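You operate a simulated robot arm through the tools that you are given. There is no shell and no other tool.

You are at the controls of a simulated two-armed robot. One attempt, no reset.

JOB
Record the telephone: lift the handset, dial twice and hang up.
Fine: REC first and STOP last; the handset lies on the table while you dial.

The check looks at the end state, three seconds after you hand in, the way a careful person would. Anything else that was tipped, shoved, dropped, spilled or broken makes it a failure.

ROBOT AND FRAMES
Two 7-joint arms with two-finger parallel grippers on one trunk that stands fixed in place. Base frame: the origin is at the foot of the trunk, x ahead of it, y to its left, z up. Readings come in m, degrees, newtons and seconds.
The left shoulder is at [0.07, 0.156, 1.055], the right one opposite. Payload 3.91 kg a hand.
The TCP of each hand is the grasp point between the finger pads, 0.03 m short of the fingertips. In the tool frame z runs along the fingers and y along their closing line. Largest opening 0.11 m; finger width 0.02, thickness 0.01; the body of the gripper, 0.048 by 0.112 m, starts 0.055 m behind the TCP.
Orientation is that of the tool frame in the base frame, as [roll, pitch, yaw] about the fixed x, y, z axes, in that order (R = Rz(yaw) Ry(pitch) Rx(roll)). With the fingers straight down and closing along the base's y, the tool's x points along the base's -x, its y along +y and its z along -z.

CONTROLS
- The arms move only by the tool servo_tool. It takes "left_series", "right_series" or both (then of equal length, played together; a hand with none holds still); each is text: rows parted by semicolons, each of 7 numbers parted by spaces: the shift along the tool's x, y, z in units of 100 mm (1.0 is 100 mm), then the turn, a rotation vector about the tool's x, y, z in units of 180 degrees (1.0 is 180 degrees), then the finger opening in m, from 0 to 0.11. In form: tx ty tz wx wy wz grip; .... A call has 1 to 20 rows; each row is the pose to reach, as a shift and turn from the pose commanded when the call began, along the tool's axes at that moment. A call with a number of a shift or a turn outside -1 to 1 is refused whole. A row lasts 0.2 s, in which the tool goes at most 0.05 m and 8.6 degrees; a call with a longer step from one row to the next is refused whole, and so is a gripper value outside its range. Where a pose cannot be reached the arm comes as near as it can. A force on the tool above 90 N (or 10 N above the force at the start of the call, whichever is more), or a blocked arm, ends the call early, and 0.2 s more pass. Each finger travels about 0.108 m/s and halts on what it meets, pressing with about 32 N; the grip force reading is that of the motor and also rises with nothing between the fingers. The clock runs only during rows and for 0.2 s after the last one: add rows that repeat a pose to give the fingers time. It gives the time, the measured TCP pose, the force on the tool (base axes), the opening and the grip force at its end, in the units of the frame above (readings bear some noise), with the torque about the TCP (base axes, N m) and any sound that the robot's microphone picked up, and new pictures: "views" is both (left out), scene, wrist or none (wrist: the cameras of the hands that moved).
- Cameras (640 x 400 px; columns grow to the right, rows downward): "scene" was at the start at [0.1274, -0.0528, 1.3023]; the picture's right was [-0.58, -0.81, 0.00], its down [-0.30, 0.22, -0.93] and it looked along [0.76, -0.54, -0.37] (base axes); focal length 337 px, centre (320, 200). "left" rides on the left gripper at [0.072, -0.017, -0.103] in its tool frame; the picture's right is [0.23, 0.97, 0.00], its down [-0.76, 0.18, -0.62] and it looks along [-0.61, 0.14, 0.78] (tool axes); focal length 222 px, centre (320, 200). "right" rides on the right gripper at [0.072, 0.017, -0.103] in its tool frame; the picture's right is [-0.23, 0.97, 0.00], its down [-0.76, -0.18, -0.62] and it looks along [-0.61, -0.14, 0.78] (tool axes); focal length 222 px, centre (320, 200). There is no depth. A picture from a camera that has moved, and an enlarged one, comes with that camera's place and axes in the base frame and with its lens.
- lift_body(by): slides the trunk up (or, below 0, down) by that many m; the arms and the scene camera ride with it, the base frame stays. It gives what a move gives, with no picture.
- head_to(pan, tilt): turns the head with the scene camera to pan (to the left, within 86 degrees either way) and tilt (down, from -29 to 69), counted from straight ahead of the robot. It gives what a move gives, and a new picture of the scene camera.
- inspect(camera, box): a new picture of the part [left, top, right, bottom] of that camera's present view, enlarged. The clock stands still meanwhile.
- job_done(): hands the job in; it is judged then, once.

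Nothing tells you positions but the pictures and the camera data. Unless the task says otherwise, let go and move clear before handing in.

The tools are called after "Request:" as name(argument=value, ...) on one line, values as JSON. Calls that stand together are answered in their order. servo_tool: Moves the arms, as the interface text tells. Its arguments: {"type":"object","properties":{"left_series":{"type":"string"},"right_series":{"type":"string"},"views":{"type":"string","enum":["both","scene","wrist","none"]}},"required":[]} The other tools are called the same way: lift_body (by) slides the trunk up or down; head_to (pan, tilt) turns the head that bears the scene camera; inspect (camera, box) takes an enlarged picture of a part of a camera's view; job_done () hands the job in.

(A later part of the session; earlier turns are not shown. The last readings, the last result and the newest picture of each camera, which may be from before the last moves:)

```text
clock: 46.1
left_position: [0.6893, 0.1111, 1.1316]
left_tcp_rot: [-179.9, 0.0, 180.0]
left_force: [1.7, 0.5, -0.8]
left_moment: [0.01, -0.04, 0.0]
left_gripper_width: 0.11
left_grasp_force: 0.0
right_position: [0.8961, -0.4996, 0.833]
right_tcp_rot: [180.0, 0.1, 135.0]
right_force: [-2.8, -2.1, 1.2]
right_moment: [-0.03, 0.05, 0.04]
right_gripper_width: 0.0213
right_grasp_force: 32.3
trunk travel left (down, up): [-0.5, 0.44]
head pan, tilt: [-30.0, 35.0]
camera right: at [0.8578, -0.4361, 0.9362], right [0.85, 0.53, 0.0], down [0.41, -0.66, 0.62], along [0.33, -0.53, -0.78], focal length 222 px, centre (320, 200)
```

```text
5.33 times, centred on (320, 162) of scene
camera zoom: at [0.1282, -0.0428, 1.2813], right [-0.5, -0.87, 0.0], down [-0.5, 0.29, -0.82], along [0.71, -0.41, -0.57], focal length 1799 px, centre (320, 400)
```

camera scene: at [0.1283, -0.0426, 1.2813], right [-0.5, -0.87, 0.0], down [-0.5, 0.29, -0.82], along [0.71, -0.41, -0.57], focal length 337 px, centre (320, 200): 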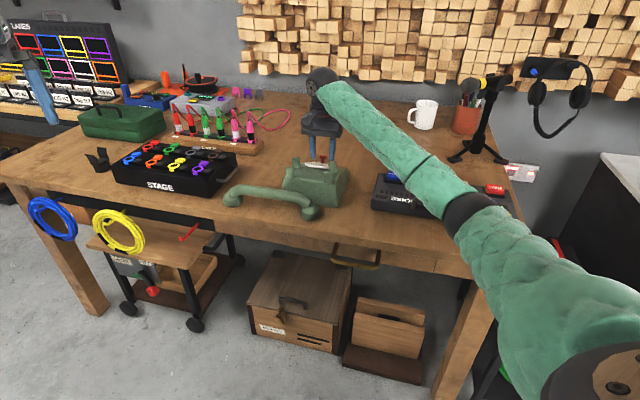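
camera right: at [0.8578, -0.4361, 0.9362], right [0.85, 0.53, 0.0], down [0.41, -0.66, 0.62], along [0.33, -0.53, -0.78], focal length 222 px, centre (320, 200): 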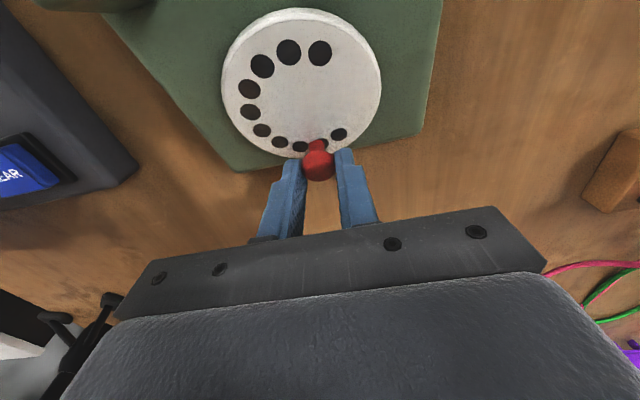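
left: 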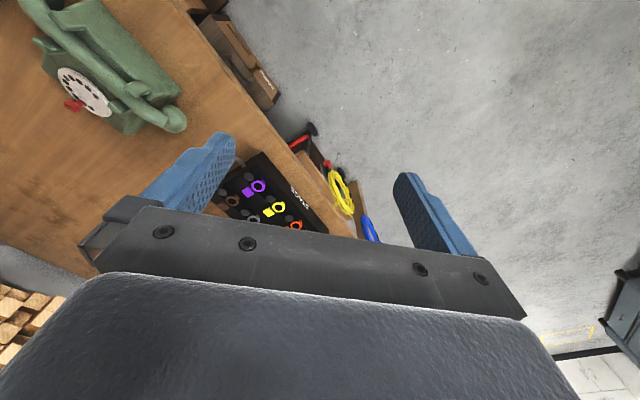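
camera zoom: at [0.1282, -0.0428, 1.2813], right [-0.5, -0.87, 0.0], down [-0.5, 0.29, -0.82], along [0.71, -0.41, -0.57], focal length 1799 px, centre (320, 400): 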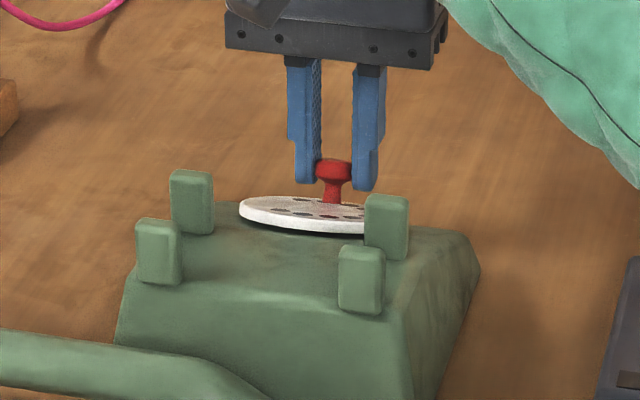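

The knob is gripped (21 mm head); the slight reaction suggests it rests against its home stop on the counter-clockwise side. I turn the dial clockwise, first 30° along its circle, and read the forces.

Request:
servo_tool(right_series="0.001 -0.03 -0.001 0 0 0 0.012; 0.005 -0.06 -0.002 0 0 0 0.012; 0.011 -0.089 -0.004 0 0 0 0.012; 0.019 -0.118 -0.008 0 0 0 0.012; 0.03 -0.146 -0.012 0 0 0 0.012; 0.043 -0.173 -0.017 0 0 0 0.012", views="wrist")

Request:
inspect(camera="right", box=[200, 0, 440, 240])

```text
clock: 47.5
left_position: [0.6889, 0.1136, 1.1326]
left_tcp_rot: [-179.9, 0.0, -179.9]
left_force: [0.2, 0.5, 0.6]
left_moment: [0.0, -0.04, -0.02]
left_gripper_width: 0.1099
left_grasp_force: 0.1
right_position: [0.8816, -0.506, 0.8362]
right_tcp_rot: [-179.9, 0.0, 135.1]
right_force: [0.7, -1.5, -9.6]
right_moment: [-0.59, -0.55, -0.02]
right_gripper_width: 0.0212
right_grasp_force: 31.7
trunk travel left (down, up): [-0.5, 0.44]
head pan, tilt: [-30.0, 35.0]
camera right: at [0.8421, -0.4431, 0.9396], right [0.85, 0.53, 0.0], down [0.41, -0.66, 0.62], along [0.33, -0.53, -0.78], focal length 222 px, centre (320, 200)
```

right: 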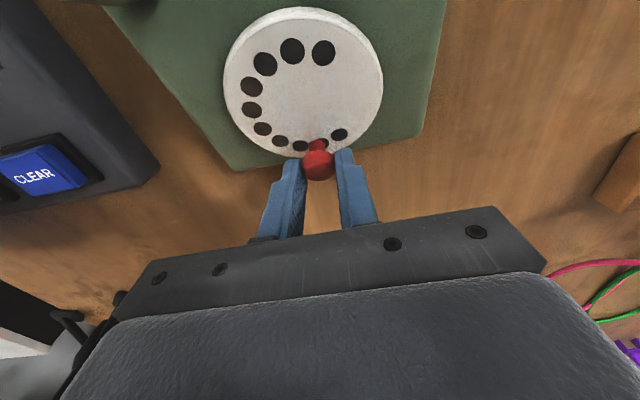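

```text
1.67 times, centred on (320, 120) of right
camera zoom: at [0.8421, -0.4431, 0.9396], right [0.85, 0.53, 0.0], down [0.41, -0.66, 0.62], along [0.33, -0.53, -0.78], focal length 370 px, centre (320, 333)
```

zoom: 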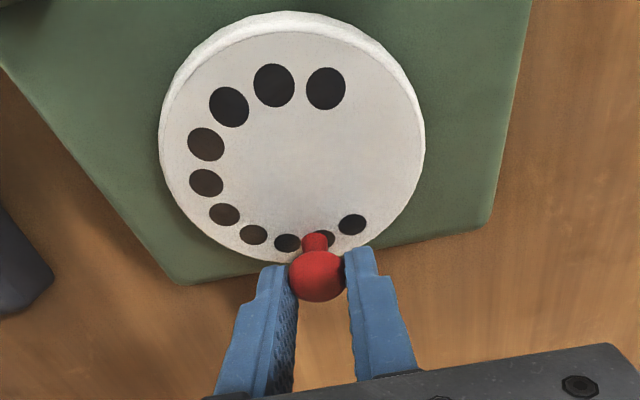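

The dial did not turn: the whole phone slid about 15 mm with my grip, because the tight grip blocks the knob from turning and pulled up on it. I reverse exactly to put the phone back where it was.

Request:
servo_tool(right_series="-0.013 0.027 0.005 0 0 0 0.012; -0.024 0.055 0.009 0 0 0 0.012; -0.032 0.084 0.013 0 0 0 0.012; -0.038 0.113 0.015 0 0 0 0.012; -0.042 0.143 0.017 0 0 0 0.012; -0.043 0.173 0.017 0 0 0 0.012; -0.043 0.178 0.017 0 0 0 0.012", views="both")

Request:
inspect(camera="scene", box=[260, 125, 380, 200])

```text
clock: 49.1
left_position: [0.6869, 0.1122, 1.1339]
left_tcp_rot: [-180.0, 0.1, -179.9]
left_force: [0.7, 0.7, -0.3]
left_moment: [0.0, 0.0, 0.01]
left_gripper_width: 0.1099
left_grasp_force: 0.1
right_position: [0.8944, -0.4986, 0.8361]
right_tcp_rot: [179.9, 0.1, 135.1]
right_force: [0.3, 0.0, -9.5]
right_moment: [-0.62, -0.58, 0.0]
right_gripper_width: 0.0211
right_grasp_force: 32.0
trunk travel left (down, up): [-0.5, 0.44]
head pan, tilt: [-30.0, 35.0]
camera scene: at [0.1255, -0.0417, 1.2817], right [-0.5, -0.87, 0.0], down [-0.5, 0.29, -0.82], along [0.71, -0.41, -0.57], focal length 337 px, centre (320, 200)
camera right: at [0.8553, -0.4349, 0.9391], right [0.85, 0.53, 0.0], down [0.41, -0.66, 0.62], along [0.33, -0.53, -0.78], focal length 222 px, centre (320, 200)
```

scene: 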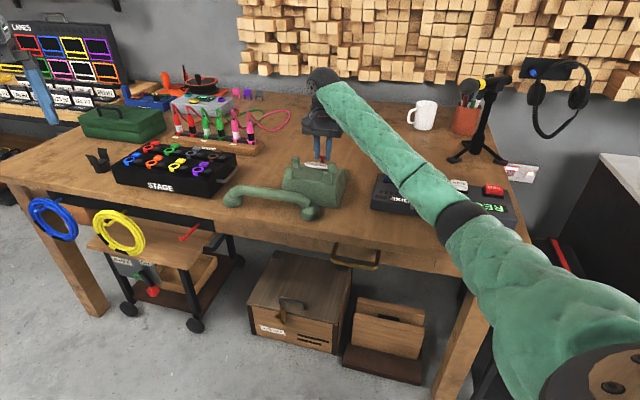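
right: 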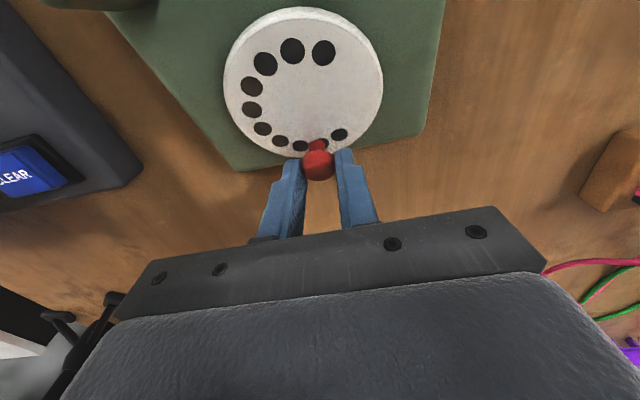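

```text
5.33 times, centred on (320, 162) of scene
camera zoom: at [0.1255, -0.0417, 1.2817], right [-0.5, -0.87, 0.0], down [-0.5, 0.29, -0.82], along [0.71, -0.41, -0.57], focal length 1799 px, centre (320, 400)
```

zoom: 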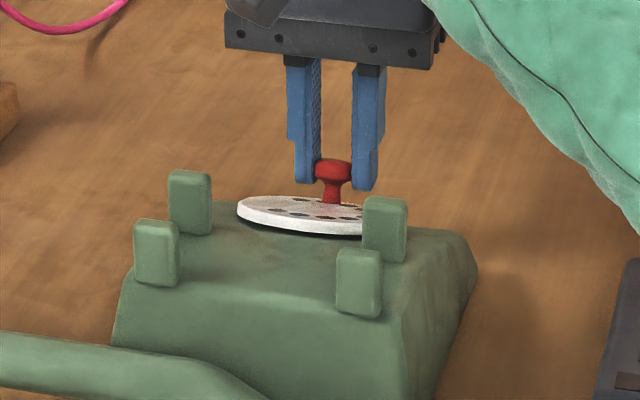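

The knob reading shows about 9.5 N pulling down, i.e. I may be carrying the phone's weight. I check whether the phone is off the table.

Request:
inspect(camera="scene", box=[260, 150, 380, 225])

Request:
inspect(camera="right", box=[200, 0, 440, 240])

```text
5.33 times, centred on (320, 188) of scene
camera zoom: at [0.1255, -0.0417, 1.2817], right [-0.5, -0.87, 0.0], down [-0.5, 0.29, -0.82], along [0.71, -0.41, -0.57], focal length 1799 px, centre (320, 267)
```

zoom: 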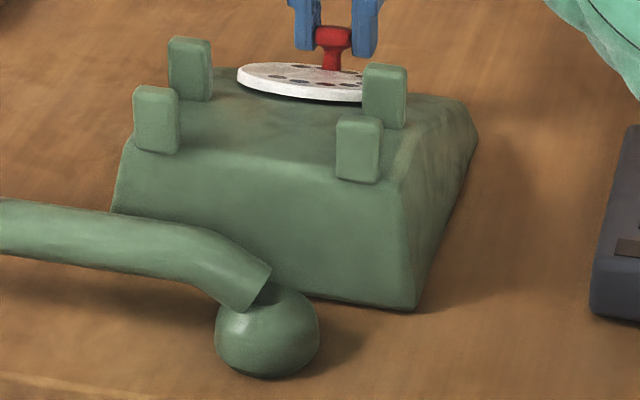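

```text
1.67 times, centred on (320, 120) of right
camera zoom: at [0.8553, -0.4349, 0.9391], right [0.85, 0.53, 0.0], down [0.41, -0.66, 0.62], along [0.33, -0.53, -0.78], focal length 370 px, centre (320, 333)
```

zoom: 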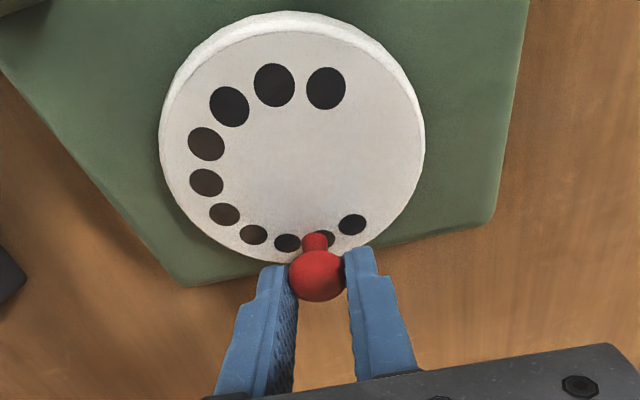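

The phone seems slightly lifted by my grip. I lower in 1 mm steps until the load is gone.

Request:
servo_tool(right_series="0 0 0.01 0 0 0 0.012; 0 0 0.02 0 0 0 0.012", views="none")

Request:
servo_tool(right_series="0 0 0.01 0 0 0 0.012; 0 0 0.02 0 0 0 0.012", views="none")

```text
clock: 49.8
left_position: [0.6859, 0.1128, 1.1331]
left_tcp_rot: [-179.9, 0.1, -180.0]
left_force: [0.5, 0.5, -0.4]
left_moment: [0.0, 0.03, 0.03]
left_gripper_width: 0.1098
left_grasp_force: 0.0
right_position: [0.8948, -0.4971, 0.8363]
right_tcp_rot: [179.9, 0.2, 134.9]
right_force: [0.1, -0.3, -8.6]
right_moment: [-0.52, -0.43, 0.0]
right_gripper_width: 0.0216
right_grasp_force: 31.8
trunk travel left (down, up): [-0.5, 0.44]
head pan, tilt: [-30.0, 35.0]
```

```text
clock: 50.4
left_position: [0.6837, 0.1137, 1.1363]
left_tcp_rot: [-179.8, 0.2, -180.0]
left_force: [1.0, -0.7, 0.2]
left_moment: [0.03, -0.01, 0.01]
left_gripper_width: 0.1101
left_grasp_force: 0.1
right_position: [0.8937, -0.4978, 0.8355]
right_tcp_rot: [179.9, 0.3, 135.0]
right_force: [1.5, -1.8, -2.9]
right_moment: [0.14, 0.16, 0.05]
right_gripper_width: 0.0216
right_grasp_force: 31.5
trunk travel left (down, up): [-0.5, 0.44]
head pan, tilt: [-30.0, 35.0]
```

The trunk itself has leaned a few mm, as if part of my right arm touches something. I check the arm near the recorder and the table corner.

Request:
inspect(camera="scene", box=[340, 120, 640, 400])

Request:
head_to(pan=-60, tilt=40)

```text
1.43 times, centred on (490, 260) of scene
camera zoom: at [0.1235, -0.0401, 1.2823], right [-0.5, -0.87, 0.0], down [-0.49, 0.29, -0.82], along [0.71, -0.41, -0.57], focal length 482 px, centre (77, 114)
```

zoom: 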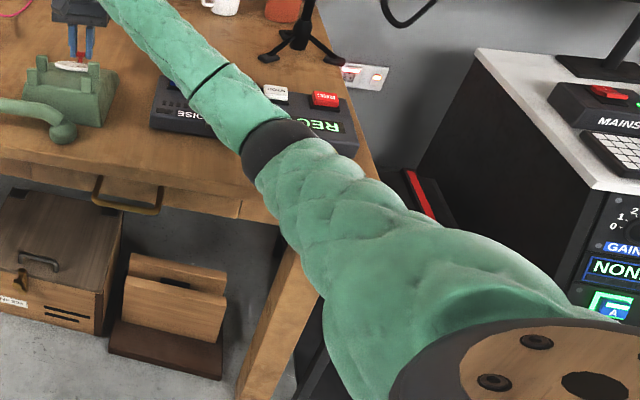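

```text
clock: 51.3
left_position: [0.684, 0.1138, 1.1352]
left_tcp_rot: [-179.9, 0.2, -180.0]
left_force: [0.7, 1.0, 0.5]
left_moment: [0.0, -0.01, -0.04]
left_gripper_width: 0.1103
left_grasp_force: 0.0
right_position: [0.8932, -0.4978, 0.8342]
right_tcp_rot: [179.8, 0.2, 135.0]
right_force: [3.4, -2.8, 3.4]
right_moment: [0.62, 0.63, -0.01]
right_gripper_width: 0.0213
right_grasp_force: 32.9
trunk travel left (down, up): [-0.5, 0.44]
head pan, tilt: [-60.0, 40.0]
camera scene: at [0.0897, -0.0692, 1.2745], right [-0.87, -0.5, 0.0], down [-0.32, 0.55, -0.77], along [0.39, -0.66, -0.64], focal length 337 px, centre (320, 200)
```

scene: 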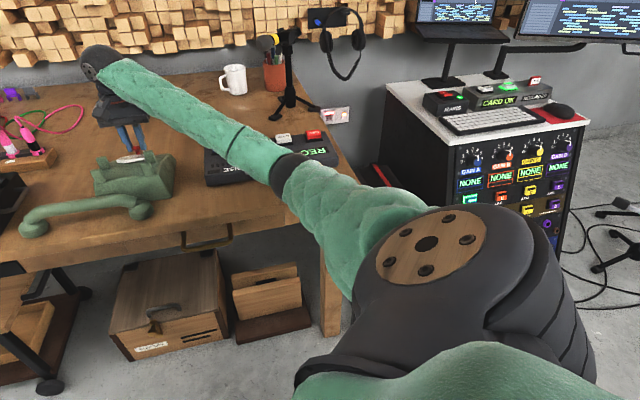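

I see no contact of the arm with the recorder or table, and the load on the knob is now near zero. I open the fingers slowly to release the knob and see whether the pose settles.

Request:
servo_tool(right_series="0 0 0 0 0 0 0.024; 0 0 0 0 0 0 0.03; 0 0 0 0 0 0 0.04; 0 0 0 0 0 0 0.044; 0 0 0 0 0 0 0.044", views="both")

Request:
servo_tool(right_series="0 0 0 0 0 0 0.044; 0 0 0 0 0 0 0.044; 0 0 0 0 0 0 0.044; 0 0 0 0 0 0 0.044; 0 0 0 0 0 0 0.044", views="none")

Request:
inspect(camera="right", box=[200, 0, 440, 240])

```text
clock: 52.5
left_position: [0.6849, 0.1135, 1.135]
left_tcp_rot: [-179.8, 0.1, -180.0]
left_force: [0.4, -0.6, 0.8]
left_moment: [0.01, -0.03, 0.01]
left_gripper_width: 0.11
left_grasp_force: 0.0
right_position: [0.8936, -0.4963, 0.8344]
right_tcp_rot: [179.8, 0.3, 135.0]
right_force: [-0.7, -0.7, 0.0]
right_moment: [-0.01, 0.0, -0.01]
right_gripper_width: 0.0442
right_grasp_force: 0.0
trunk travel left (down, up): [-0.5, 0.44]
head pan, tilt: [-60.0, 40.0]
camera scene: at [0.0898, -0.0688, 1.2744], right [-0.87, -0.5, 0.0], down [-0.32, 0.55, -0.77], along [0.39, -0.67, -0.64], focal length 337 px, centre (320, 200)
camera right: at [0.8541, -0.4327, 0.9375], right [0.85, 0.53, 0.0], down [0.41, -0.66, 0.63], along [0.33, -0.53, -0.78], focal length 222 px, centre (320, 200)
```

scene: 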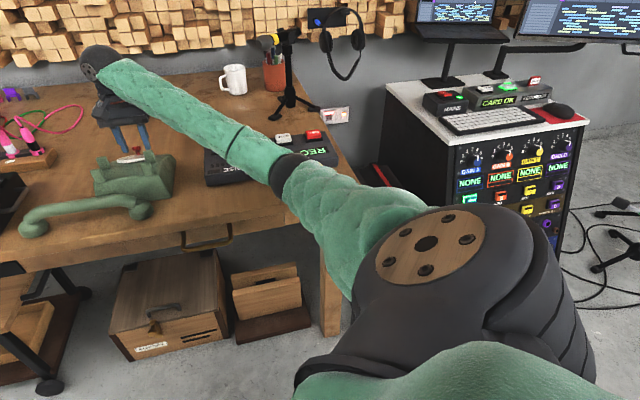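
right: 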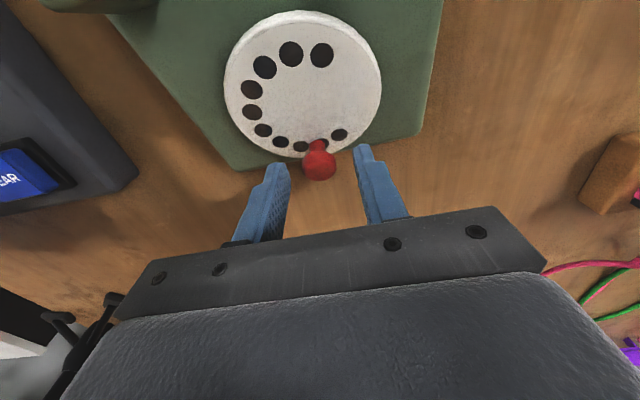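

```text
clock: 53.7
left_position: [0.6852, 0.1144, 1.1348]
left_tcp_rot: [-179.8, 0.2, -179.9]
left_force: [0.9, 0.0, -0.7]
left_moment: [0.01, -0.04, 0.01]
left_gripper_width: 0.1101
left_grasp_force: 0.0
right_position: [0.8949, -0.4958, 0.8342]
right_tcp_rot: [180.0, 0.3, 135.0]
right_force: [0.4, 0.7, 0.1]
right_moment: [-0.02, 0.02, 0.0]
right_gripper_width: 0.044
right_grasp_force: 0.0
trunk travel left (down, up): [-0.5, 0.44]
head pan, tilt: [-60.0, 40.0]
```

```text
1.67 times, centred on (320, 120) of right
camera zoom: at [0.8544, -0.4325, 0.9374], right [0.85, 0.53, 0.0], down [0.41, -0.66, 0.63], along [0.33, -0.53, -0.78], focal length 370 px, centre (320, 333)
```

zoom: 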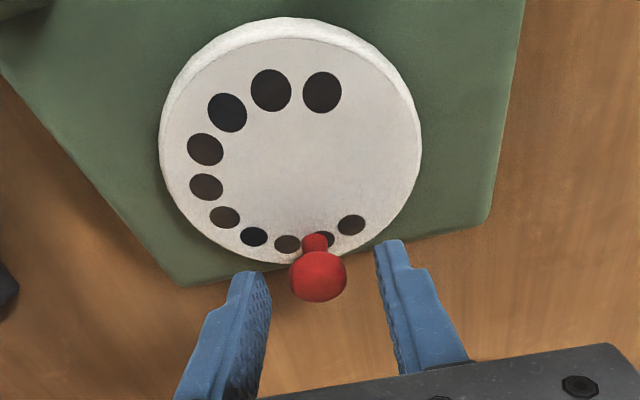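

The knob is free and forces are zero, yet the trunk stays leaned a bit, so some part of the arm behind the wrist may touch something. I look down along the arm.

Request:
head_to(pan=-45, tilt=60)

```text
clock: 54.5
left_position: [0.6859, 0.1155, 1.1345]
left_tcp_rot: [-179.8, 0.2, -179.9]
left_force: [0.2, 0.0, 0.0]
left_moment: [0.02, 0.0, 0.0]
left_gripper_width: 0.1098
left_grasp_force: 0.1
right_position: [0.8942, -0.4959, 0.8353]
right_tcp_rot: [180.0, 0.4, 134.9]
right_force: [-0.6, 0.8, 0.2]
right_moment: [0.02, -0.04, 0.0]
right_gripper_width: 0.0441
right_grasp_force: 0.0
trunk travel left (down, up): [-0.5, 0.44]
head pan, tilt: [-45.0, 60.0]
camera scene: at [0.095, -0.042, 1.2477], right [-0.71, -0.71, 0.0], down [-0.61, 0.61, -0.5], along [0.36, -0.36, -0.86], focal length 337 px, centre (320, 200)
```

scene: 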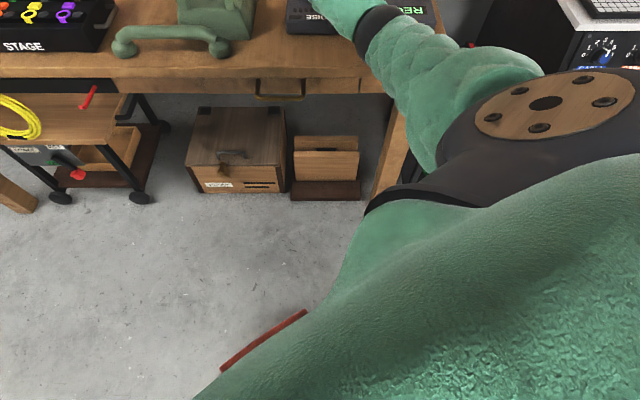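

My arm is close to full stretch here. I rise off the knob and check that the trunk recovers; then I will approach again with the fingers tilted outward, which needs less reach.

Request:
servo_tool(right_series="0 0 -0.05 0 0 0 0.044; 0 0 -0.15 0 0 0 0.044; 0 0 -0.3 0 0 0 0.044; 0 0 -0.5 0 0 0 0.044; 0 0 -0.7 0 0 0 0.044; 0 0 -0.7 0 0 0 0.044", views="none")

Request:
head_to(pan=-30, tilt=35)

Request:
inspect(camera="scene", box=[240, 125, 400, 225])

Request:
inspect(camera="right", box=[160, 0, 460, 200])

```text
clock: 55.9
left_position: [0.689, 0.112, 1.1308]
left_tcp_rot: [180.0, -0.2, 180.0]
left_force: [0.1, 0.7, 0.8]
left_moment: [-0.01, 0.03, 0.02]
left_gripper_width: 0.1101
left_grasp_force: 0.1
right_position: [0.8962, -0.5002, 0.8988]
right_tcp_rot: [180.0, -0.1, 135.0]
right_force: [0.6, -0.3, -0.6]
right_moment: [0.02, 0.01, 0.02]
right_gripper_width: 0.0439
right_grasp_force: 0.1
trunk travel left (down, up): [-0.5, 0.44]
head pan, tilt: [-45.0, 60.0]
```

```text
clock: 56.8
left_position: [0.6897, 0.1115, 1.1321]
left_tcp_rot: [179.9, 0.1, -180.0]
left_force: [0.9, 0.5, 0.2]
left_moment: [-0.01, -0.02, -0.03]
left_gripper_width: 0.1101
left_grasp_force: 0.0
right_position: [0.8967, -0.4983, 0.8991]
right_tcp_rot: [-179.9, -0.1, 135.0]
right_force: [-0.1, 0.5, -1.1]
right_moment: [-0.03, 0.02, 0.0]
right_gripper_width: 0.044
right_grasp_force: 0.0
trunk travel left (down, up): [-0.5, 0.44]
head pan, tilt: [-30.0, 35.0]
camera scene: at [0.1284, -0.0427, 1.2812], right [-0.5, -0.87, 0.0], down [-0.5, 0.29, -0.82], along [0.71, -0.41, -0.57], focal length 337 px, centre (320, 200)
```

scene: 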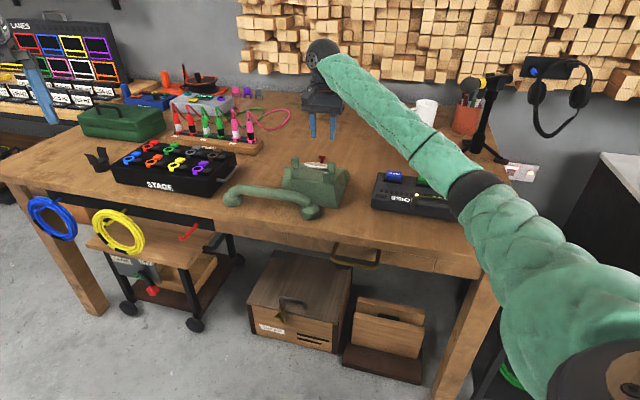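

```text
4.00 times, centred on (320, 175) of scene
camera zoom: at [0.1284, -0.0427, 1.2812], right [-0.5, -0.87, 0.0], down [-0.5, 0.29, -0.82], along [0.71, -0.41, -0.57], focal length 1349 px, centre (320, 300)
```

zoom: 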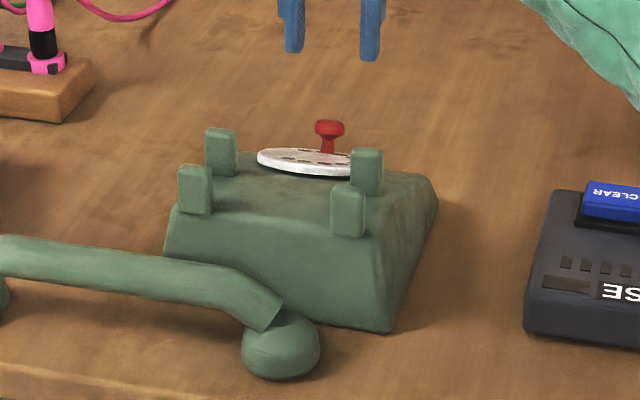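

```text
2.00 times, centred on (310, 100) of right
camera zoom: at [0.8576, -0.4356, 1.0024], right [0.85, 0.53, 0.0], down [0.41, -0.66, 0.62], along [0.33, -0.53, -0.78], focal length 444 px, centre (340, 400)
```

zoom: 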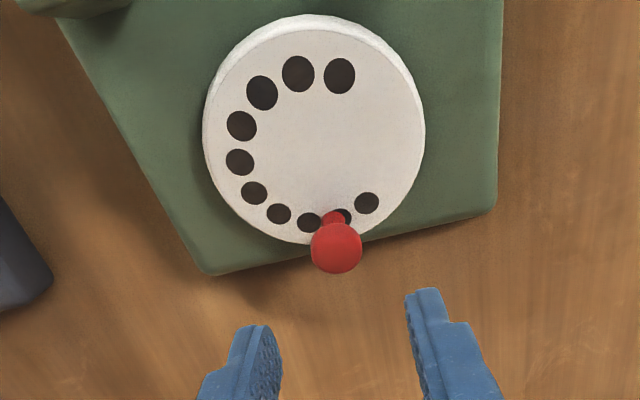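

The trunk is straight again and the phone is back to within about 3 mm. Now I try without gripping: closed fingers, tilted 15° outward, placed on the left side of the knob so I can push it clockwise like a finger.

Request:
servo_tool(right_series="0.05 0.07 0 0 -0.03 0 0.02; 0.1 0.13 0.05 0 -0.06 0 0.01; 0.15 0.2 0.1 0 -0.0833 0 0; 0.206 0.264 0.2 0 -0.0833 0 0; 0.206 0.264 0.26 0 -0.0833 0 0; 0.206 0.264 0.26 0 -0.0833 0 0", views="both")

Request:
inspect(camera="right", box=[200, 0, 440, 240])

Request:
inspect(camera="scene", box=[260, 125, 380, 200])

```text
clock: 58.2
left_position: [0.6886, 0.1115, 1.1323]
left_tcp_rot: [-180.0, 0.1, 180.0]
left_force: [0.2, 0.8, -0.9]
left_moment: [-0.01, 0.01, -0.01]
left_gripper_width: 0.1099
left_grasp_force: 0.1
right_position: [0.9009, -0.466, 0.8732]
right_tcp_rot: [180.0, 15.0, 135.0]
right_force: [0.6, -0.5, -1.0]
right_moment: [0.02, 0.03, -0.01]
right_gripper_width: 0.0
right_grasp_force: 32.1
trunk travel left (down, up): [-0.5, 0.44]
head pan, tilt: [-30.0, 35.0]
camera scene: at [0.1284, -0.0426, 1.2813], right [-0.5, -0.87, 0.0], down [-0.5, 0.29, -0.82], along [0.71, -0.41, -0.57], focal length 337 px, centre (320, 200)
camera right: at [0.8448, -0.385, 0.9543], right [0.84, 0.53, 0.06], down [0.28, -0.53, 0.8], along [0.46, -0.66, -0.6], focal length 222 px, centre (320, 200)
```

scene: 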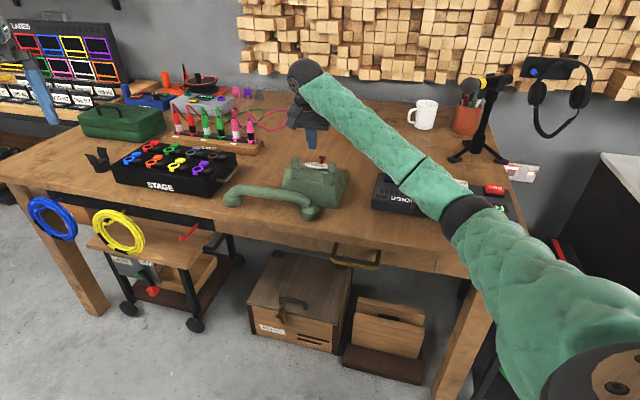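
right: 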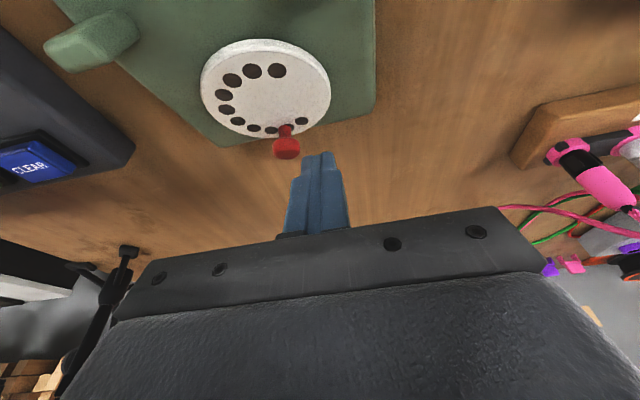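

```text
1.67 times, centred on (320, 120) of right
camera zoom: at [0.8448, -0.385, 0.9543], right [0.84, 0.53, 0.06], down [0.28, -0.53, 0.8], along [0.46, -0.66, -0.6], focal length 370 px, centre (320, 333)
```

zoom: 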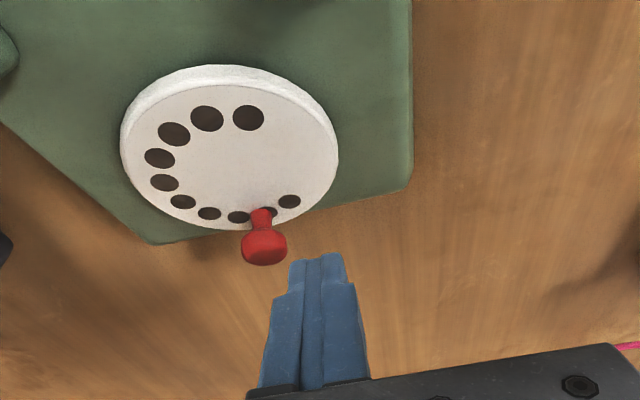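

```text
5.33 times, centred on (320, 162) of scene
camera zoom: at [0.1284, -0.0426, 1.2813], right [-0.5, -0.87, 0.0], down [-0.5, 0.29, -0.82], along [0.71, -0.41, -0.57], focal length 1799 px, centre (320, 400)
```

zoom: 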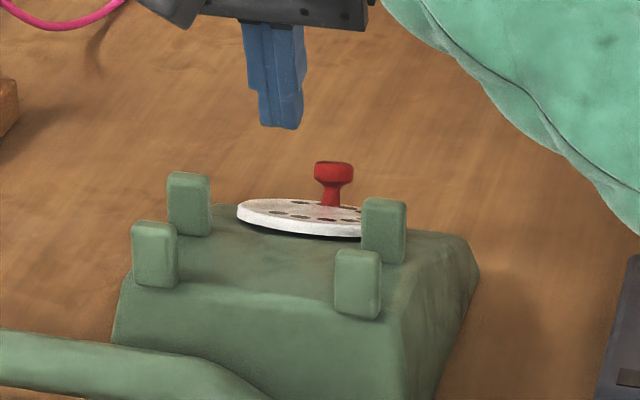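

I lower the closed fingertips beside the knob.

Request:
servo_tool(right_series="0.026 0 0.097 0 0 0 0; 0.052 0 0.193 0 0 0 0; 0.078 0 0.29 0 0 0 0; 0.1035 0 0.386 0 0 0 0; 0.1035 0 0.386 0 0 0 0", views="both")

Request:
inspect(camera="right", box=[200, 0, 440, 240])

Request:
inspect(camera="scene", box=[260, 125, 380, 200])

```text
clock: 59.4
left_position: [0.6844, 0.1183, 1.1359]
left_tcp_rot: [-179.8, 0.2, -179.9]
left_force: [0.9, 0.5, 0.1]
left_moment: [0.0, -0.02, 0.01]
left_gripper_width: 0.1101
left_grasp_force: 0.0
right_position: [0.8983, -0.4618, 0.8418]
right_tcp_rot: [180.0, 15.5, 135.0]
right_force: [0.3, 0.0, 0.1]
right_moment: [-0.03, -0.02, -0.02]
right_gripper_width: 0.0002
right_grasp_force: 32.1
trunk travel left (down, up): [-0.5, 0.44]
head pan, tilt: [-30.0, 35.0]
camera scene: at [0.1222, -0.0352, 1.2831], right [-0.5, -0.87, 0.0], down [-0.49, 0.28, -0.82], along [0.71, -0.41, -0.57], focal length 337 px, centre (320, 200)
camera right: at [0.8417, -0.3809, 0.9225], right [0.84, 0.53, 0.06], down [0.28, -0.53, 0.8], along [0.46, -0.66, -0.59], focal length 222 px, centre (320, 200)
```

scene: 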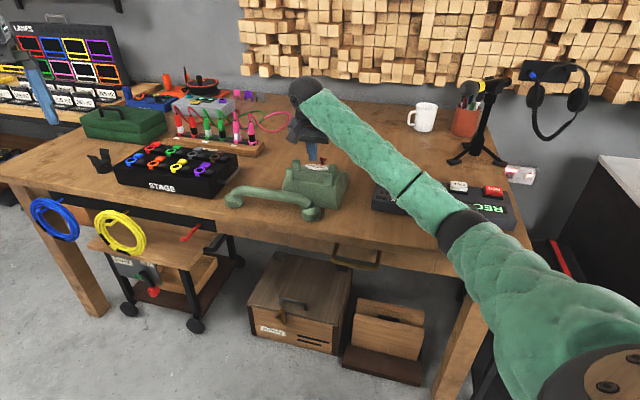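
right: 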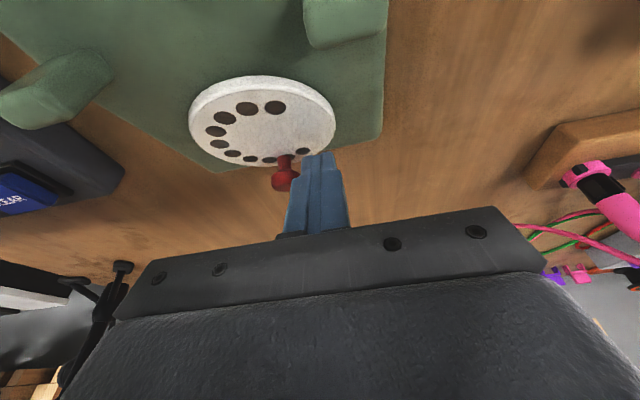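

```text
1.67 times, centred on (320, 120) of right
camera zoom: at [0.8417, -0.3809, 0.9225], right [0.84, 0.53, 0.06], down [0.28, -0.53, 0.8], along [0.46, -0.66, -0.59], focal length 370 px, centre (320, 333)
```

zoom: 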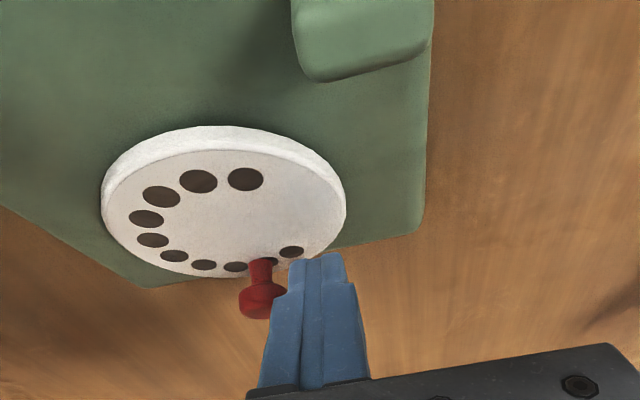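

```text
5.33 times, centred on (320, 162) of scene
camera zoom: at [0.1222, -0.0352, 1.2831], right [-0.5, -0.87, 0.0], down [-0.49, 0.28, -0.82], along [0.71, -0.41, -0.57], focal length 1799 px, centre (320, 400)
```

zoom: 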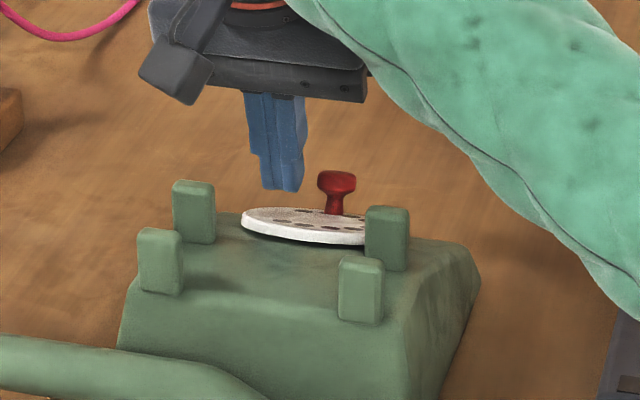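

The trunk leans again with zero force at the fingers, so a part of the right arm itself must be resting on something. I raise the right hand to relieve this and swing the left hand round so that its camera can see the right arm from the side.

Request:
servo_tool(right_series="-0.026 0 -0.097 0 0 0 0; -0.052 0 -0.193 0 0 0 0; -0.078 0 -0.29 0 0 0 0; -0.1035 0 -0.386 0 0 0 0; -0.1035 0 -0.386 0 0 0 0; -0.1035 0 -0.386 0 0 0 0; -0.1035 0 -0.386 0 0 0 0; -0.1035 0 -0.386 0 0 0 0", left_series="0.15 0 0.12 0 0 0.045 0.11; 0.3 0 0.25 0 0 0.09 0.11; 0.45 0 0.37 0 0 0.135 0.11; 0.6 0 0.5 0 0 0.18 0.11; 0.75 0 0.62 0 0 0.225 0.11; 0.9 0 0.75 0 0 0.27 0.11; 1.0 0 0.87 0 0 0.315 0.11; 1.0 0 1.0 0 0 0.35 0.11", views="wrist")

```text
clock: 61.2
left_position: [0.5863, 0.1168, 1.0325]
left_tcp_rot: [180.0, 0.3, 116.9]
left_force: [0.9, 1.6, 0.2]
left_moment: [0.02, 0.01, -0.01]
left_gripper_width: 0.1101
left_grasp_force: 0.0
right_position: [0.8986, -0.4635, 0.8774]
right_tcp_rot: [180.0, 15.2, 135.0]
right_force: [-0.5, -0.5, -0.7]
right_moment: [-0.03, 0.0, 0.0]
right_gripper_width: 0.0
right_grasp_force: 32.0
trunk travel left (down, up): [-0.5, 0.44]
head pan, tilt: [-30.0, 35.0]
camera right: at [0.8427, -0.3821, 0.9581], right [0.84, 0.53, 0.06], down [0.28, -0.53, 0.8], along [0.46, -0.66, -0.59], focal length 222 px, centre (320, 200)
camera left: at [0.5386, 0.1735, 1.1373], right [0.77, 0.64, 0.0], down [0.5, -0.6, 0.63], along [0.4, -0.48, -0.78], focal length 222 px, centre (320, 200)
```

right: 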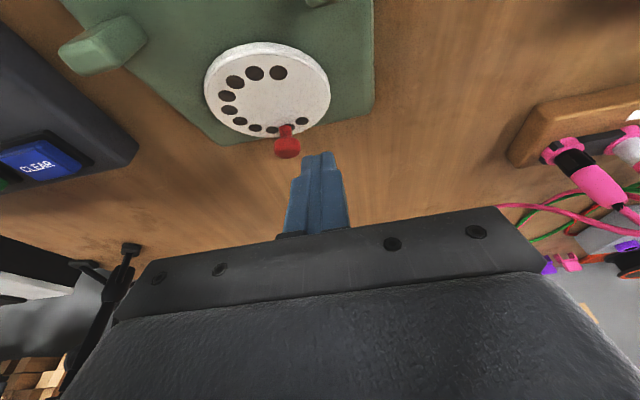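
left: 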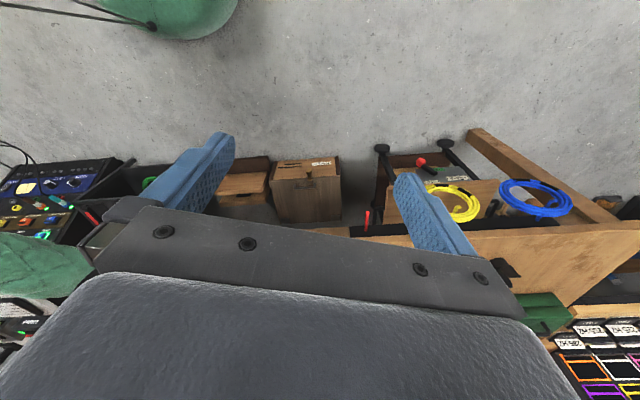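

The left camera cannot see under the right arm from here. I check the recorder and surroundings through the scene camera for any displacement.

Request:
inspect(camera="scene", box=[340, 140, 560, 278])

Request:
inspect(camera="scene", box=[200, 120, 360, 220])

```text
2.90 times, centred on (450, 209) of scene
camera zoom: at [0.1259, -0.0374, 1.2819], right [-0.5, -0.87, 0.0], down [-0.5, 0.28, -0.82], along [0.71, -0.41, -0.57], focal length 978 px, centre (-57, 174)
```

zoom: 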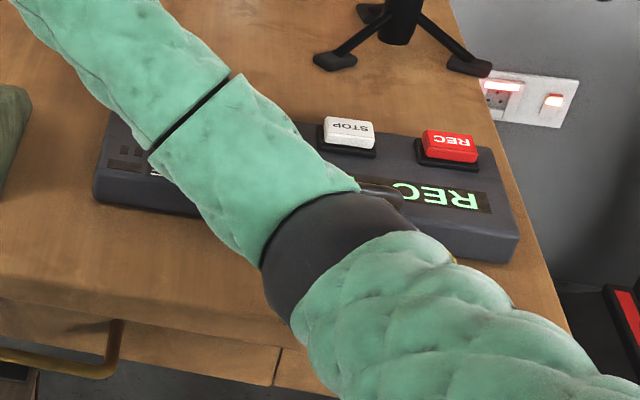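

```text
4.00 times, centred on (280, 170) of scene
camera zoom: at [0.1259, -0.0374, 1.2819], right [-0.5, -0.87, 0.0], down [-0.5, 0.28, -0.82], along [0.71, -0.41, -0.57], focal length 1349 px, centre (480, 320)
```

zoom: 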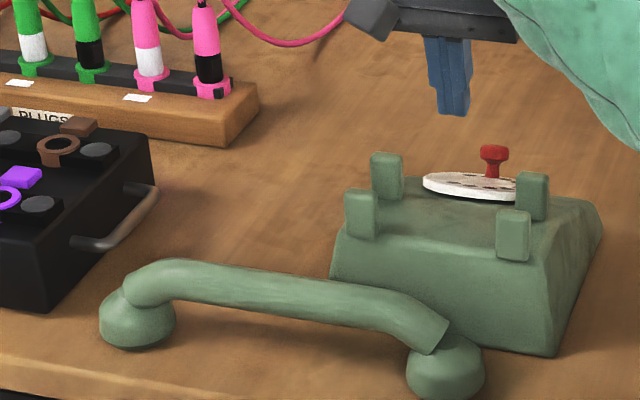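

The black elbow hangs low, right at the recorder's handle and table edge, and that is the contact (the recorder has not moved so far). Raising the trunk lifts shoulder and elbow, so I do that before going on.

Request:
lift_body(by=0.18)

Request:
inspect(camera="scene", box=[160, 60, 640, 360])

```text
clock: 63.2
left_position: [0.5891, 0.1126, 1.2119]
left_tcp_rot: [-180.0, 0.0, 117.0]
left_force: [-0.1, -0.4, 0.0]
left_moment: [-0.02, 0.02, 0.02]
left_gripper_width: 0.11
left_grasp_force: 0.0
right_position: [0.9003, -0.4662, 1.0512]
right_tcp_rot: [-180.0, 15.0, 135.0]
right_force: [-0.2, -0.5, -0.2]
right_moment: [-0.01, 0.0, 0.0]
right_gripper_width: 0.0001
right_grasp_force: 31.6
trunk travel left (down, up): [-0.68, 0.26]
head pan, tilt: [-30.0, 35.0]
```

```text
1.33 times, centred on (400, 210) of scene
camera zoom: at [0.1287, -0.0425, 1.4612], right [-0.5, -0.87, 0.0], down [-0.5, 0.29, -0.82], along [0.71, -0.41, -0.57], focal length 450 px, centre (213, 187)
```

zoom: 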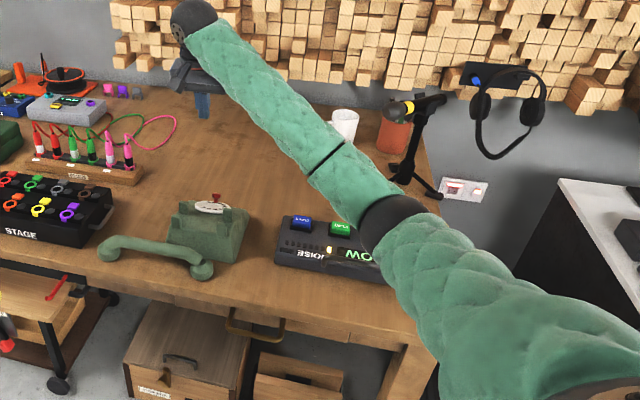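

The trunk is straight again. I lower the right hand in stages, watching the left hand's reading (0.589, 0.113, 1.212) as an indicator of any lean.

Request:
servo_tool(right_series="0.078 0 0.29 0 0 0 0; 0.155 0 0.58 0 0 0 0; 0.233 0 0.87 0 0 0 0; 0.259 0 0.966 0 0 0 0; 0.259 0 0.966 0 0 0 0", views="none")

Request:
servo_tool(right_series="0.052 0 0.193 0 0 0 0; 0.104 0 0.386 0 0 0 0; 0.155 0 0.58 0 0 0 0; 0.194 0 0.725 0 0 0 0; 0.194 0 0.725 0 0 0 0", views="both")

Request:
inspect(camera="right", box=[200, 0, 440, 240])

```text
clock: 64.4
left_position: [0.589, 0.1128, 1.2114]
left_tcp_rot: [179.9, -0.1, 116.9]
left_force: [0.6, -0.3, -0.9]
left_moment: [0.03, 0.0, 0.02]
left_gripper_width: 0.1098
left_grasp_force: 0.1
right_position: [0.9007, -0.4656, 0.9536]
right_tcp_rot: [-179.9, 15.0, 134.9]
right_force: [-1.0, 0.6, -0.1]
right_moment: [0.02, -0.01, -0.03]
right_gripper_width: 0.0001
right_grasp_force: 30.8
trunk travel left (down, up): [-0.68, 0.26]
head pan, tilt: [-30.0, 35.0]
```

```text
clock: 65.6
left_position: [0.5898, 0.1118, 1.2116]
left_tcp_rot: [-179.9, 0.0, 117.0]
left_force: [0.7, 0.0, -0.1]
left_moment: [-0.01, 0.0, -0.02]
left_gripper_width: 0.1101
left_grasp_force: 0.0
right_position: [0.9004, -0.4651, 0.8794]
right_tcp_rot: [-179.9, 15.0, 135.0]
right_force: [-0.5, 0.0, 0.7]
right_moment: [0.0, 0.01, -0.01]
right_gripper_width: 0.0
right_grasp_force: 31.9
trunk travel left (down, up): [-0.68, 0.26]
head pan, tilt: [-30.0, 35.0]
camera scene: at [0.1283, -0.0425, 1.4613], right [-0.5, -0.87, 0.0], down [-0.5, 0.29, -0.82], along [0.71, -0.41, -0.57], focal length 337 px, centre (320, 200)
camera right: at [0.845, -0.3853, 0.9599], right [0.84, 0.53, 0.06], down [0.28, -0.53, 0.8], along [0.46, -0.66, -0.6], focal length 222 px, centre (320, 200)
```

scene: 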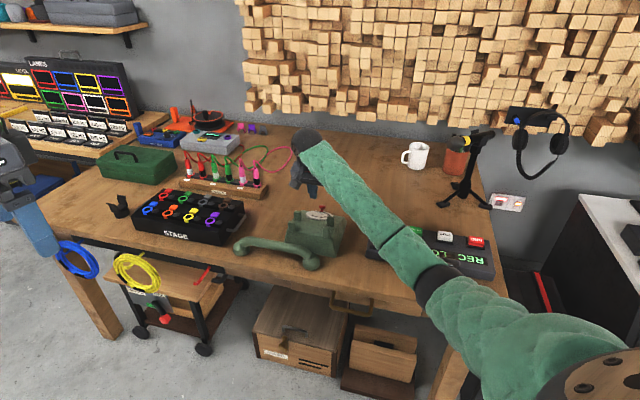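
right: 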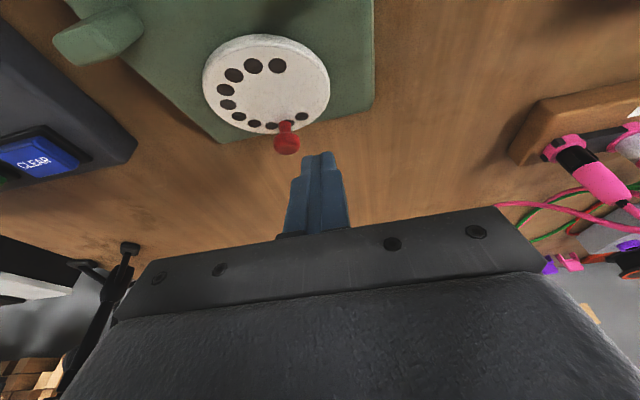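

```text
1.67 times, centred on (320, 120) of right
camera zoom: at [0.845, -0.3853, 0.9599], right [0.84, 0.53, 0.06], down [0.28, -0.53, 0.8], along [0.46, -0.66, -0.6], focal length 370 px, centre (320, 333)
```

zoom: 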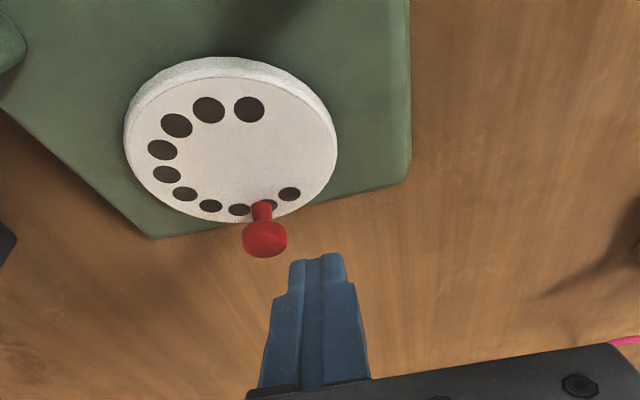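

No lean now. I continue down beside the knob.

Request:
servo_tool(right_series="0.03 0 0.11 0 0 0 0; 0.06 0 0.22 0 0 0 0; 0.09 0 0.33 0 0 0 0; 0.108 0 0.4 0 0 0 0; 0.119 0 0.444 0 0 0 0; 0.119 0 0.444 0 0 0 0", views="both")

Request:
inspect(camera="right", box=[200, 0, 440, 240])

Request:
inspect(camera="scene", box=[260, 180, 380, 255])

```text
clock: 67.0
left_position: [0.5888, 0.112, 1.2123]
left_tcp_rot: [180.0, 0.0, 117.0]
left_force: [0.0, -0.2, -0.7]
left_moment: [0.02, 0.02, 0.02]
left_gripper_width: 0.1098
left_grasp_force: 0.0
right_position: [0.8998, -0.4647, 0.832]
right_tcp_rot: [-179.9, 14.9, 135.0]
right_force: [0.3, -0.1, 0.8]
right_moment: [-0.01, -0.01, 0.02]
right_gripper_width: 0.0
right_grasp_force: 32.3
trunk travel left (down, up): [-0.68, 0.26]
head pan, tilt: [-30.0, 35.0]
camera scene: at [0.1284, -0.0426, 1.4613], right [-0.5, -0.87, 0.0], down [-0.5, 0.29, -0.82], along [0.71, -0.41, -0.57], focal length 337 px, centre (320, 200)
camera right: at [0.845, -0.3858, 0.9129], right [0.84, 0.53, 0.06], down [0.28, -0.53, 0.8], along [0.46, -0.66, -0.6], focal length 222 px, centre (320, 200)
```

scene: 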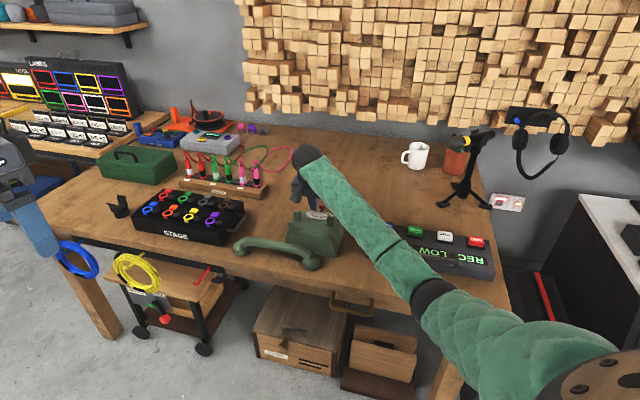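
right: 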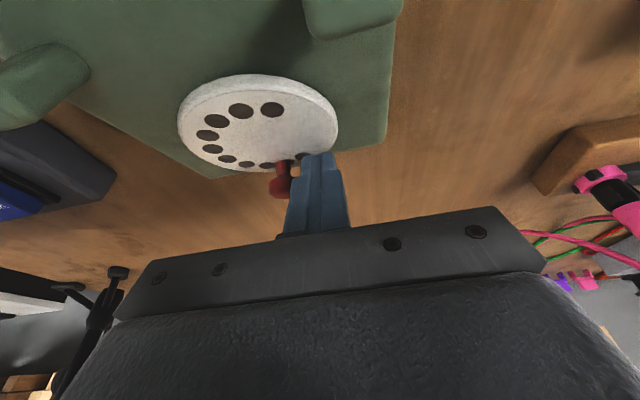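

```text
1.67 times, centred on (320, 120) of right
camera zoom: at [0.845, -0.3858, 0.9129], right [0.84, 0.53, 0.06], down [0.28, -0.53, 0.8], along [0.46, -0.66, -0.6], focal length 370 px, centre (320, 333)
```

zoom: 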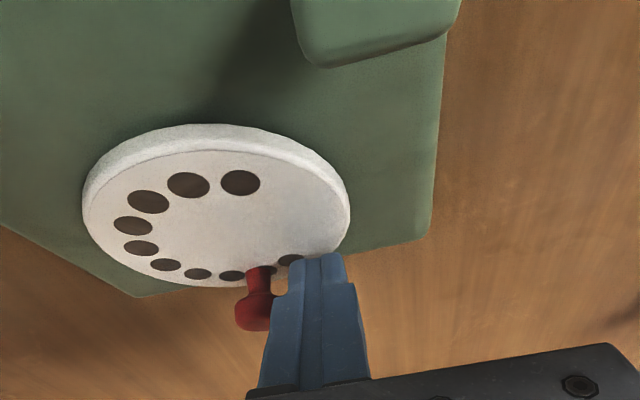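

```text
5.33 times, centred on (320, 218) of scene
camera zoom: at [0.1284, -0.0426, 1.4613], right [-0.5, -0.87, 0.0], down [-0.5, 0.29, -0.82], along [0.71, -0.41, -0.57], focal length 1799 px, centre (320, 107)
```

zoom: 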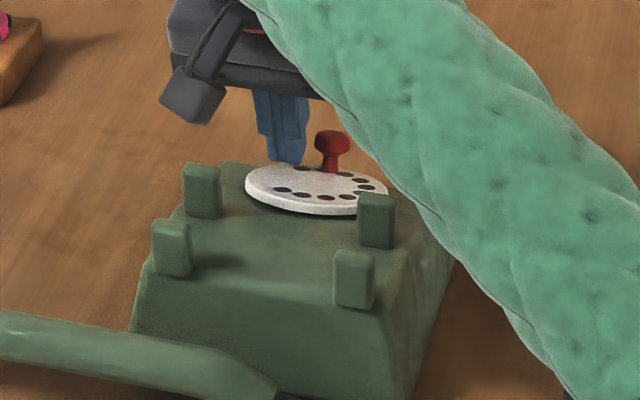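

In position without lean. I now push the knob gently clockwise along its arc by about 25° and check whether the dial turns.

Request:
servo_tool(right_series="-0.018 -0.021 0.013 0 0 0 0; -0.034 -0.0425 0.0256 0 0 0 0; -0.048 -0.067 0.036 0 0 0 0; -0.0615 -0.0918 0.0463 0 0 0 0; -0.072 -0.119 0.054 0 0 0 0; -0.0818 -0.1463 0.0616 0 0 0 0; -0.089 -0.175 0.067 0 0 0 0; -0.0942 -0.2044 0.071 0 0 0 0", views="wrist")

Request:
inspect(camera="right", box=[200, 0, 440, 240])

Request:
inspect(camera="scene", box=[260, 180, 380, 255])

```text
clock: 68.8
left_position: [0.5891, 0.1113, 1.2136]
left_tcp_rot: [179.9, 0.0, 117.0]
left_force: [-0.5, 0.3, 0.0]
left_moment: [-0.01, 0.0, -0.01]
left_gripper_width: 0.1102
left_grasp_force: 0.1
right_position: [0.8942, -0.4881, 0.8261]
right_tcp_rot: [-180.0, 15.0, 135.0]
right_force: [-0.2, 0.8, 0.1]
right_moment: [0.0, -0.01, -0.01]
right_gripper_width: 0.0
right_grasp_force: 31.4
trunk travel left (down, up): [-0.68, 0.26]
head pan, tilt: [-30.0, 35.0]
camera right: at [0.838, -0.4084, 0.9084], right [0.84, 0.53, 0.06], down [0.28, -0.53, 0.8], along [0.46, -0.66, -0.6], focal length 222 px, centre (320, 200)
```

right: 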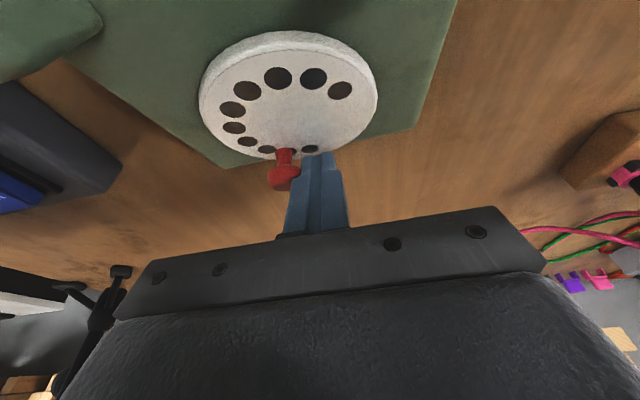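

```text
1.67 times, centred on (320, 120) of right
camera zoom: at [0.838, -0.4084, 0.9084], right [0.84, 0.53, 0.06], down [0.28, -0.53, 0.8], along [0.46, -0.66, -0.6], focal length 370 px, centre (320, 333)
```

zoom: 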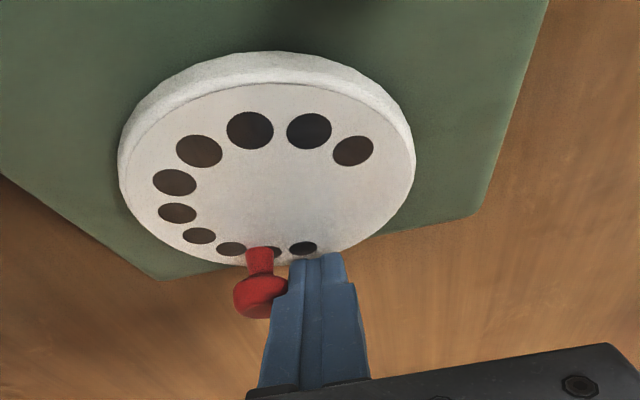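

```text
5.33 times, centred on (320, 218) of scene
camera zoom: at [0.1284, -0.0426, 1.4613], right [-0.5, -0.87, 0.0], down [-0.5, 0.29, -0.82], along [0.71, -0.41, -0.57], focal length 1799 px, centre (320, 107)
```

zoom: 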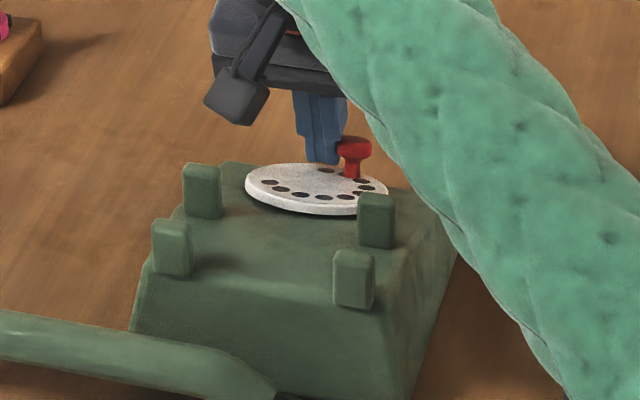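

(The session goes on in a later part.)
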